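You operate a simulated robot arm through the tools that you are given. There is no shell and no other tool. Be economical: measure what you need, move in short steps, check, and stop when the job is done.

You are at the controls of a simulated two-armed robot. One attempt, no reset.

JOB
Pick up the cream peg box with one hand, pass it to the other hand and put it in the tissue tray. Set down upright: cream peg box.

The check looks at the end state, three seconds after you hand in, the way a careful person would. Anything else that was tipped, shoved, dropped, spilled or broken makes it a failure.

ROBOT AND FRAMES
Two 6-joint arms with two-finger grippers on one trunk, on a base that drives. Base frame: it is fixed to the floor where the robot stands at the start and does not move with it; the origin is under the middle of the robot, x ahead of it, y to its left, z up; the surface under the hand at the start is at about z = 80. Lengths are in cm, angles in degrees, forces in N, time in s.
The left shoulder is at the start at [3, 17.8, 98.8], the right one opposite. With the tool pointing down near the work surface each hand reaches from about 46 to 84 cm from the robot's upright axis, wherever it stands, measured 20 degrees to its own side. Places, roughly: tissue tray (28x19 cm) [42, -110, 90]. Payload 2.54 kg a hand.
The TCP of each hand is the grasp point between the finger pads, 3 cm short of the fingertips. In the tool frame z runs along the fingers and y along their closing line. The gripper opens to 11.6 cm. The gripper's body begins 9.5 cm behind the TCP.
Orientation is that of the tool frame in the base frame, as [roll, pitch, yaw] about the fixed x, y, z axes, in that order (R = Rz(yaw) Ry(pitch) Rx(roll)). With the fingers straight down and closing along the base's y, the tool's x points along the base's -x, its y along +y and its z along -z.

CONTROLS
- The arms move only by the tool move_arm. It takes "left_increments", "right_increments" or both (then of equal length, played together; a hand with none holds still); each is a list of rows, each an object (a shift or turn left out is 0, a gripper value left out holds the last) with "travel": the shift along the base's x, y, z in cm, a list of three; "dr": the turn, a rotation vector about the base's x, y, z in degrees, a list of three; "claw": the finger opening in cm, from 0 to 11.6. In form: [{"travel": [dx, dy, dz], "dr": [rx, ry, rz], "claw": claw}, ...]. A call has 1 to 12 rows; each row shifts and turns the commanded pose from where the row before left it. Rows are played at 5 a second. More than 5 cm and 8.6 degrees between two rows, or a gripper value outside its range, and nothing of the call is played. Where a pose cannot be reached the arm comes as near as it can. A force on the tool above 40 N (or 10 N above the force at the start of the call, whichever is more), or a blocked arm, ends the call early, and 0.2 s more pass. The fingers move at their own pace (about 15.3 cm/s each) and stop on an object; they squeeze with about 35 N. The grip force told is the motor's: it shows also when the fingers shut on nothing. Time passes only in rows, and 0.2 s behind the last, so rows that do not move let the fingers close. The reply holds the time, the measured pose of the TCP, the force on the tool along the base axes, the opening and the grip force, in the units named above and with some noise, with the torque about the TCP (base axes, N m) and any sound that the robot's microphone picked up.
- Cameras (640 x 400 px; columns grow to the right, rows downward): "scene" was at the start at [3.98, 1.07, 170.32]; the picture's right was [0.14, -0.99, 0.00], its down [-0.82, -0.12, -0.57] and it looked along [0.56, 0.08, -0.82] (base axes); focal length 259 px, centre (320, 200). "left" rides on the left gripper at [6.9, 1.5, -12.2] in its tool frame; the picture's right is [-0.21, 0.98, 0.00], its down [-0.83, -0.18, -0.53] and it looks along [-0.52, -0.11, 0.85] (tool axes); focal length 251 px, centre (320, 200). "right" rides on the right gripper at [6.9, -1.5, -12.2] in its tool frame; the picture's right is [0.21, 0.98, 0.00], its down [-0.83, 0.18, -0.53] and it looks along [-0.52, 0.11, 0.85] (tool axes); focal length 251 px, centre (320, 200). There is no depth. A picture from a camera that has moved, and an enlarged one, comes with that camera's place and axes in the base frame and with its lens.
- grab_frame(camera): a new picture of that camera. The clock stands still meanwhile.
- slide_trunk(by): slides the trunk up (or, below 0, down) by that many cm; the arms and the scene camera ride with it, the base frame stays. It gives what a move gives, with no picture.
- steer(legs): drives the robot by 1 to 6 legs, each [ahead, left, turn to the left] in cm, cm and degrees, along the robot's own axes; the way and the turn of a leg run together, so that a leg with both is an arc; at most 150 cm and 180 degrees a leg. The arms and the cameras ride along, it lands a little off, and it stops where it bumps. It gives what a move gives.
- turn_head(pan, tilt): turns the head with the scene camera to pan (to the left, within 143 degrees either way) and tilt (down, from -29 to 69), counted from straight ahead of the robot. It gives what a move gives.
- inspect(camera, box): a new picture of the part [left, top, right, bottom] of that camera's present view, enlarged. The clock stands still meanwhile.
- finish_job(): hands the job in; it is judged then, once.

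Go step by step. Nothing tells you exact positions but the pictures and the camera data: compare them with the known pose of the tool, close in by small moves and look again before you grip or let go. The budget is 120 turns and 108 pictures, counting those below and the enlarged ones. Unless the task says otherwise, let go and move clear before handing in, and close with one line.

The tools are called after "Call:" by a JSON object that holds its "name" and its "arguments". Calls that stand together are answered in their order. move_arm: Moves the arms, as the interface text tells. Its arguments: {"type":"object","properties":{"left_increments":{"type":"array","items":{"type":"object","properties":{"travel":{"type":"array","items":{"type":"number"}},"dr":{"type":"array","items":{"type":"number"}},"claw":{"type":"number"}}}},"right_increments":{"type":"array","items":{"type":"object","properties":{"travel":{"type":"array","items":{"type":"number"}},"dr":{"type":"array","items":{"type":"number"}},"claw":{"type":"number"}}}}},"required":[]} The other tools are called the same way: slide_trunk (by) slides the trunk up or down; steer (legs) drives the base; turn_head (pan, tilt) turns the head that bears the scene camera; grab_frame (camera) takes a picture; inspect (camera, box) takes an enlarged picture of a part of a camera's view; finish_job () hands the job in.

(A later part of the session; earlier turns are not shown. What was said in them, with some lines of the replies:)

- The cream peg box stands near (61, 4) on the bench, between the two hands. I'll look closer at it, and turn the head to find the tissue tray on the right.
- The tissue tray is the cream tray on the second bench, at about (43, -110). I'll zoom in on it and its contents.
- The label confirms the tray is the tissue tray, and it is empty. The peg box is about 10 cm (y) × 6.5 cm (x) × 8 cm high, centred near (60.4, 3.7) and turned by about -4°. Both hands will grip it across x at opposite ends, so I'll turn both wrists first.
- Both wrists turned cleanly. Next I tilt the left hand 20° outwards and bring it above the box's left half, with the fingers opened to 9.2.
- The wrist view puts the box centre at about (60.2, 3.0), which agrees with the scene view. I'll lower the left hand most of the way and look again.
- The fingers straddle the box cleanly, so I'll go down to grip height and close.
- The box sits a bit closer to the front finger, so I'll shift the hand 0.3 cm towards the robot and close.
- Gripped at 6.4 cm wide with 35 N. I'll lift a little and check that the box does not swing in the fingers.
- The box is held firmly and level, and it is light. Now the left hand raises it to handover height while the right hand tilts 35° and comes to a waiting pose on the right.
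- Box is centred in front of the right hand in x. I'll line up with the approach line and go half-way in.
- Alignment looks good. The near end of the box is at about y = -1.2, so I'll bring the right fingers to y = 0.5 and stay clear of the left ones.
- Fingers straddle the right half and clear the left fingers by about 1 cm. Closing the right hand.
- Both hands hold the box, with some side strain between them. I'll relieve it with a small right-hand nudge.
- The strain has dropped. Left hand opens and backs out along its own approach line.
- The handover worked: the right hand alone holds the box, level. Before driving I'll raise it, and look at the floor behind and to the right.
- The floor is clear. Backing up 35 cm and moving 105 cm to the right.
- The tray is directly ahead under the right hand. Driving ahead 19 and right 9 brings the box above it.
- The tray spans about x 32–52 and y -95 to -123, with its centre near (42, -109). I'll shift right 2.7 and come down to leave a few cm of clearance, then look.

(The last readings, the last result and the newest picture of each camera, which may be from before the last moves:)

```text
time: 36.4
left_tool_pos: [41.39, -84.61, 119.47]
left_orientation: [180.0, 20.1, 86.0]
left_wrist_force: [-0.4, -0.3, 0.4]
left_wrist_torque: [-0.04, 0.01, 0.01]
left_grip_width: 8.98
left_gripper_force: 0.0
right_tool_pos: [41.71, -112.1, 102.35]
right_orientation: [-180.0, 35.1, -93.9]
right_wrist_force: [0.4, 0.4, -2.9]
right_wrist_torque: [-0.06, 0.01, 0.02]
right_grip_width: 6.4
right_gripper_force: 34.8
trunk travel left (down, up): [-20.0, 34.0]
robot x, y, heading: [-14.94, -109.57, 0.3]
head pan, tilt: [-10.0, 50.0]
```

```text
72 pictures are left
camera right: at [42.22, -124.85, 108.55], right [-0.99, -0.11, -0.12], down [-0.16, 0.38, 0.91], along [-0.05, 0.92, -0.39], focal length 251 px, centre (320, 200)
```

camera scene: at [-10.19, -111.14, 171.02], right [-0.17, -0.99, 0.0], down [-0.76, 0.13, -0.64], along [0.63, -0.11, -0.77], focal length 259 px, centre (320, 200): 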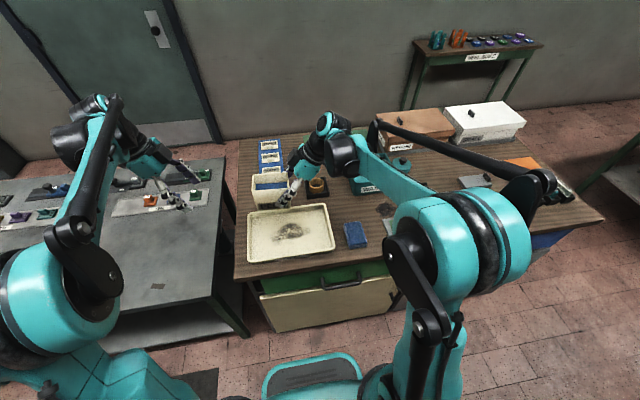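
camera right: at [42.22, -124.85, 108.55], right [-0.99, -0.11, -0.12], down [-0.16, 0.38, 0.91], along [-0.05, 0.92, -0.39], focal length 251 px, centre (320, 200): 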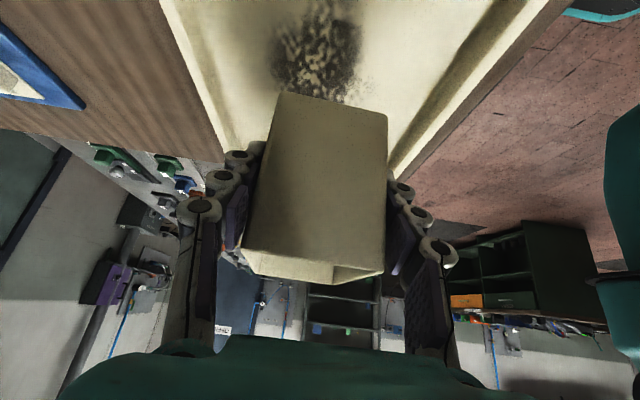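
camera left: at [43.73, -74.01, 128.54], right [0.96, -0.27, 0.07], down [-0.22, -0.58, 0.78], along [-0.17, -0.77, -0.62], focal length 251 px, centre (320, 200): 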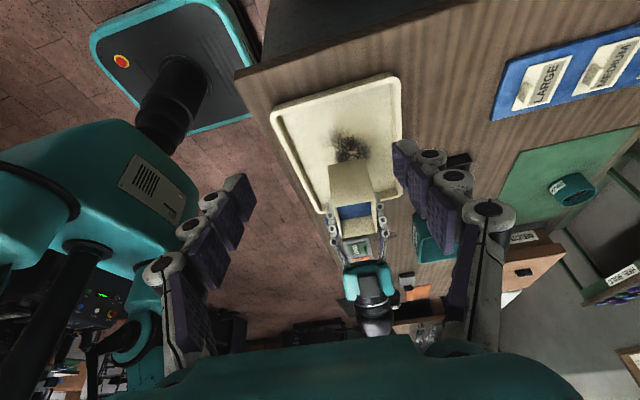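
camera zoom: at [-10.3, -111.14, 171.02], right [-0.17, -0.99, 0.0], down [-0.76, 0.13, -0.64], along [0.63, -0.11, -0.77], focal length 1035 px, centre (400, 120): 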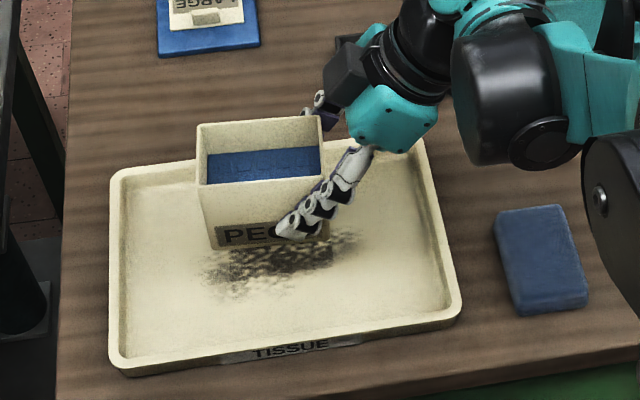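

Directly over the tray with room on all sides. Lowering further, then in small steps feeling for contact.

Call:
{"name": "move_arm", "arguments": {"right_increments": [{"travel": [0, 0, -1.5]}, {"travel": [0, 0, -1.5]}, {"travel": [0, 0, -1]}, {}]}}

Call:
{"name": "inspect", "arguments": {"camera": "scene", "box": [230, 170, 370, 270]}}

```text
time: 37.4
left_tool_pos: [41.34, -84.55, 119.48]
left_orientation: [180.0, 20.2, 86.0]
left_wrist_force: [-0.7, -0.3, -0.5]
left_wrist_torque: [-0.01, 0.02, 0.04]
left_grip_width: 8.99
left_gripper_force: 0.1
right_tool_pos: [41.64, -112.06, 98.43]
right_orientation: [180.0, 35.1, -93.9]
right_wrist_force: [-0.2, 0.3, -2.5]
right_wrist_torque: [-0.06, -0.02, 0.01]
right_grip_width: 6.38
right_gripper_force: 35.3
trunk travel left (down, up): [-20.0, 34.0]
robot x, y, heading: [-14.82, -109.91, 0.1]
head pan, tilt: [-10.0, 50.0]
```

```text
4.00 times, centred on (300, 220) of scene
camera zoom: at [-10.35, -111.14, 171.03], right [-0.17, -0.99, 0.0], down [-0.75, 0.13, -0.64], along [0.63, -0.11, -0.77], focal length 1035 px, centre (400, 120)
```

zoom: 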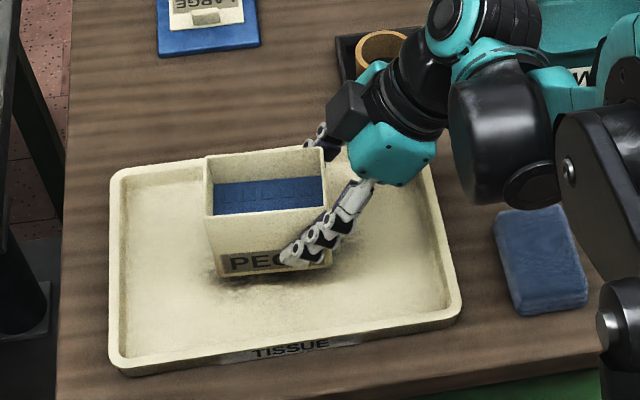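

Call:
{"name": "move_arm", "arguments": {"right_increments": [{"travel": [0, 0, -0.5]}, {"travel": [0, 0, -0.5]}, {"travel": [0, 0, -0.4]}, {}]}}

Call:
{"name": "inspect", "arguments": {"camera": "scene", "box": [230, 170, 370, 270]}}

```text
time: 38.4
left_tool_pos: [41.38, -84.55, 119.42]
left_orientation: [180.0, 20.2, 86.0]
left_wrist_force: [-0.7, -0.1, -0.2]
left_wrist_torque: [-0.03, -0.02, -0.03]
left_grip_width: 8.99
left_gripper_force: 0.0
right_tool_pos: [41.34, -112.05, 96.9]
right_orientation: [179.9, 35.1, -93.9]
right_wrist_force: [0.2, 0.0, -1.9]
right_wrist_torque: [-0.06, -0.02, 0.01]
right_grip_width: 6.41
right_gripper_force: 35.0
trunk travel left (down, up): [-20.0, 34.0]
robot x, y, heading: [-15.2, -109.58, 0.2]
head pan, tilt: [-10.0, 50.0]
```

```text
4.00 times, centred on (300, 220) of scene
camera zoom: at [-10.34, -111.13, 171.03], right [-0.17, -0.99, 0.0], down [-0.75, 0.13, -0.64], along [0.63, -0.11, -0.77], focal length 1035 px, centre (400, 120)
```

zoom: 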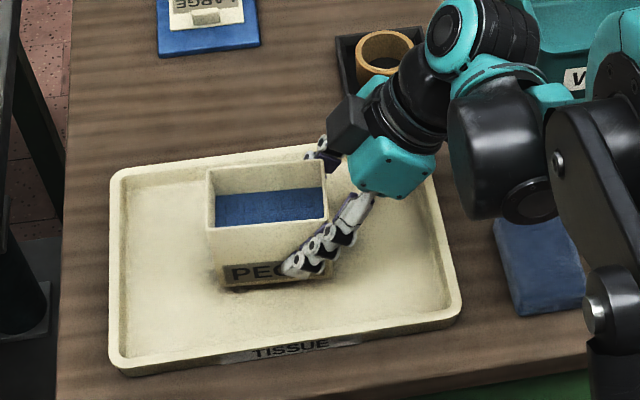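

Call:
{"name": "move_arm", "arguments": {"right_increments": [{"travel": [0, 0, -0.3]}, {"travel": [0, 0, -0.3]}, {"travel": [0, 0, -0.2]}, {}]}}

Call:
{"name": "inspect", "arguments": {"camera": "scene", "box": [270, 200, 330, 250]}}

Call:
{"name": "grab_frame", "arguments": {"camera": "scene"}}

```text
time: 39.4
left_tool_pos: [41.36, -84.43, 119.46]
left_orientation: [180.0, 20.1, 86.1]
left_wrist_force: [-0.7, -0.3, -0.7]
left_wrist_torque: [-0.02, -0.02, -0.01]
left_grip_width: 9.0
left_gripper_force: 0.0
right_tool_pos: [41.34, -111.97, 96.0]
right_orientation: [-180.0, 35.1, -94.0]
right_wrist_force: [-0.6, 0.2, -3.2]
right_wrist_torque: [-0.02, 0.0, 0.0]
right_grip_width: 6.42
right_gripper_force: 34.8
trunk travel left (down, up): [-20.0, 34.0]
robot x, y, heading: [-14.99, -109.71, 0.1]
head pan, tilt: [-10.0, 50.0]
```

```text
8.00 times, centred on (300, 225) of scene
camera zoom: at [-10.34, -111.14, 171.03], right [-0.17, -0.99, 0.0], down [-0.75, 0.13, -0.64], along [0.63, -0.11, -0.77], focal length 2070 px, centre (480, 0)
```

zoom: 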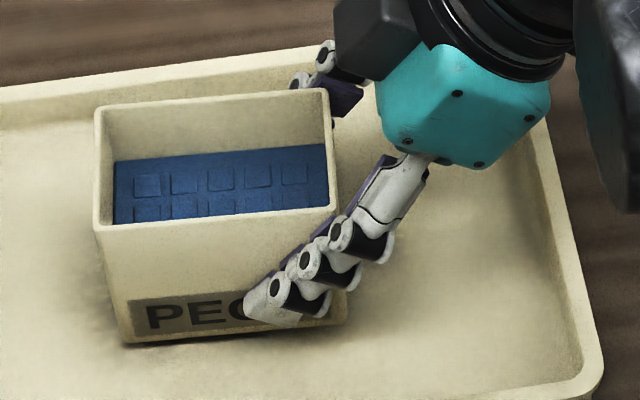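

```text
68 pictures are left
camera scene: at [-10.34, -111.14, 171.03], right [-0.17, -0.99, 0.0], down [-0.75, 0.13, -0.64], along [0.63, -0.11, -0.77], focal length 259 px, centre (320, 200)
```

scene: 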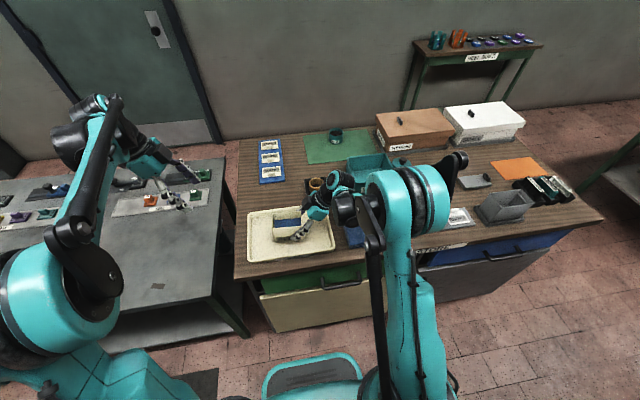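

Not touching yet; the shadow gap is small. Continuing in small steps.

Call:
{"name": "move_arm", "arguments": {"right_increments": [{"travel": [0, 0, -0.2]}, {"travel": [0, 0, -0.2]}, {"travel": [0, 0, -0.2]}, {}]}}

```text
time: 40.4
left_tool_pos: [41.37, -84.61, 119.53]
left_orientation: [-180.0, 20.0, 86.1]
left_wrist_force: [0.4, 0.3, 0.0]
left_wrist_torque: [0.0, -0.01, -0.01]
left_grip_width: 9.01
left_gripper_force: 0.1
right_tool_pos: [41.42, -111.94, 95.49]
right_orientation: [-180.0, 35.2, -93.9]
right_wrist_force: [-0.1, -0.3, -1.7]
right_wrist_torque: [-0.05, 0.01, 0.03]
right_grip_width: 6.42
right_gripper_force: 35.4
trunk travel left (down, up): [-20.0, 34.0]
robot x, y, heading: [-15.15, -109.54, 0.4]
head pan, tilt: [-10.0, 50.0]
```

Call:
{"name": "move_arm", "arguments": {"right_increments": [{"travel": [0, 0, -0.2]}, {"travel": [0, 0, -0.2]}, {"travel": [0, 0, -0.2]}, {}]}}

Call:
{"name": "inspect", "arguments": {"camera": "scene", "box": [270, 200, 330, 250]}}

```text
time: 41.4
left_tool_pos: [41.22, -84.54, 119.56]
left_orientation: [179.9, 20.0, 86.1]
left_wrist_force: [0.2, -0.7, 0.2]
left_wrist_torque: [0.04, -0.01, -0.01]
left_grip_width: 9.04
left_gripper_force: 0.0
right_tool_pos: [41.51, -111.95, 94.98]
right_orientation: [-179.8, 35.3, -93.9]
right_wrist_force: [9.0, -1.3, 29.6]
right_wrist_torque: [0.43, -0.36, -0.21]
right_grip_width: 6.48
right_gripper_force: 34.8
trunk travel left (down, up): [-20.0, 34.0]
robot x, y, heading: [-14.85, -109.72, -0.1]
head pan, tilt: [-10.0, 50.0]
```

```text
8.00 times, centred on (300, 225) of scene
camera zoom: at [-10.54, -111.18, 171.05], right [-0.17, -0.99, 0.0], down [-0.75, 0.13, -0.64], along [0.63, -0.11, -0.77], focal length 2070 px, centre (480, 0)
```

zoom: 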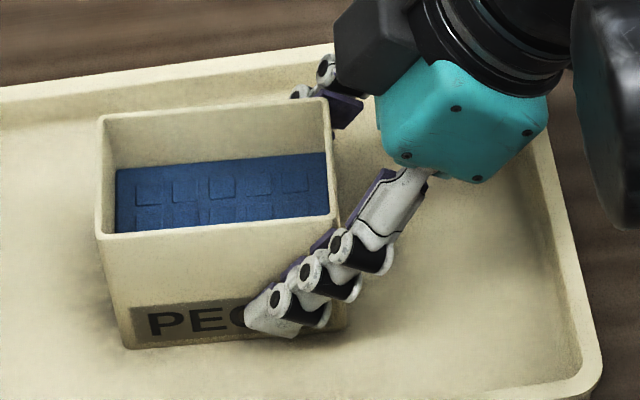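

The box is firmly down on the tray floor (30 N). I'll ease the pressure slightly, open, and back out along the finger line.

Call:
{"name": "move_arm", "arguments": {"right_increments": [{"travel": [0, 0, 0.2]}, {"claw": 7}, {"claw": 9}, {}, {"travel": [-0.1, -1.1, 1.7]}, {"travel": [-0.1, -1.7, 2.5]}, {"travel": [-0.1, -1.7, 2.5]}, {"travel": [-0.1, -1.7, 2.5]}, {"travel": [-0.1, -1.7, 3]}, {"travel": [0, 0, 3]}]}}

Call:
{"name": "grab_frame", "arguments": {"camera": "scene"}}

Call:
{"name": "inspect", "arguments": {"camera": "scene", "box": [230, 170, 370, 270]}}

Call:
{"name": "grab_frame", "arguments": {"camera": "right"}}

```text
time: 43.6
left_tool_pos: [41.31, -84.45, 119.5]
left_orientation: [180.0, 20.1, 86.1]
left_wrist_force: [-0.5, 0.5, 0.4]
left_wrist_torque: [0.0, -0.01, 0.0]
left_grip_width: 9.01
left_gripper_force: 0.1
right_tool_pos: [40.63, -119.82, 110.45]
right_orientation: [-180.0, 35.0, -93.7]
right_wrist_force: [-0.3, 0.6, -0.6]
right_wrist_torque: [0.02, -0.04, -0.02]
right_grip_width: 9.0
right_gripper_force: 0.0
trunk travel left (down, up): [-20.0, 34.0]
robot x, y, heading: [-14.45, -109.6, -0.0]
head pan, tilt: [-10.0, 50.0]
```

```text
66 pictures are left
camera scene: at [-10.44, -111.07, 171.03], right [-0.17, -0.99, 0.0], down [-0.75, 0.13, -0.64], along [0.63, -0.11, -0.77], focal length 259 px, centre (320, 200)
```

scene: 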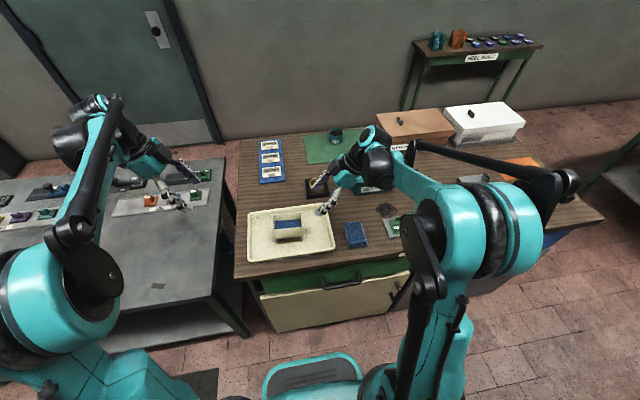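

```text
4.00 times, centred on (300, 220) of scene
camera zoom: at [-10.44, -111.07, 171.03], right [-0.17, -0.99, 0.0], down [-0.75, 0.13, -0.64], along [0.63, -0.11, -0.77], focal length 1035 px, centre (400, 120)
```

zoom: 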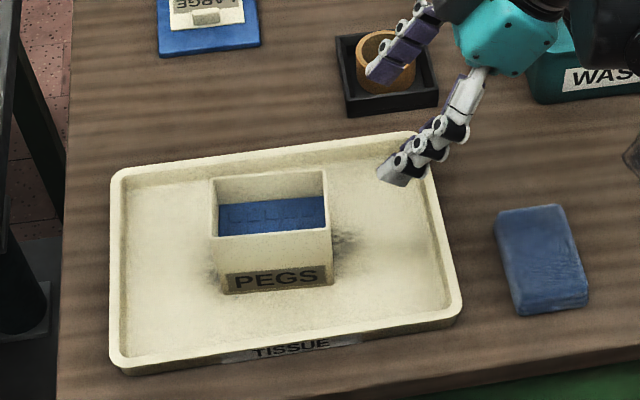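

```text
64 pictures are left
camera right: at [41.26, -132.65, 116.61], right [-0.99, -0.11, -0.12], down [-0.16, 0.38, 0.91], along [-0.05, 0.92, -0.39], focal length 251 px, centre (320, 200)
```

right: 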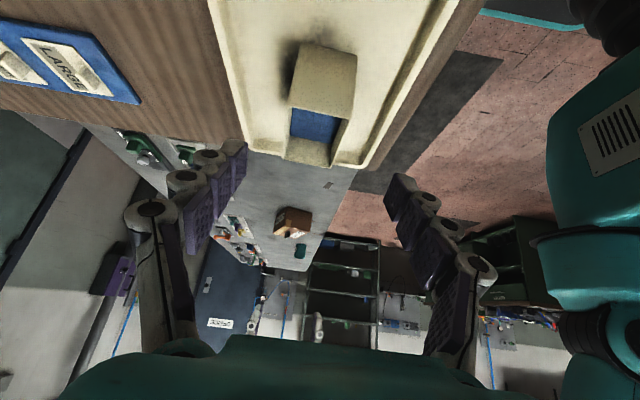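

The peg box stands upright with its pegs inside, in the middle of the tissue tray. The hands are clear and nothing else was disturbed, so I'm handing in.

Call:
{"name": "finish_job", "arguments": {}}

```text
The job is handed in.
```

The cream peg box was picked up with the left hand, passed in the air to the right hand, and set upright in the tissue tray; the job is handed in.
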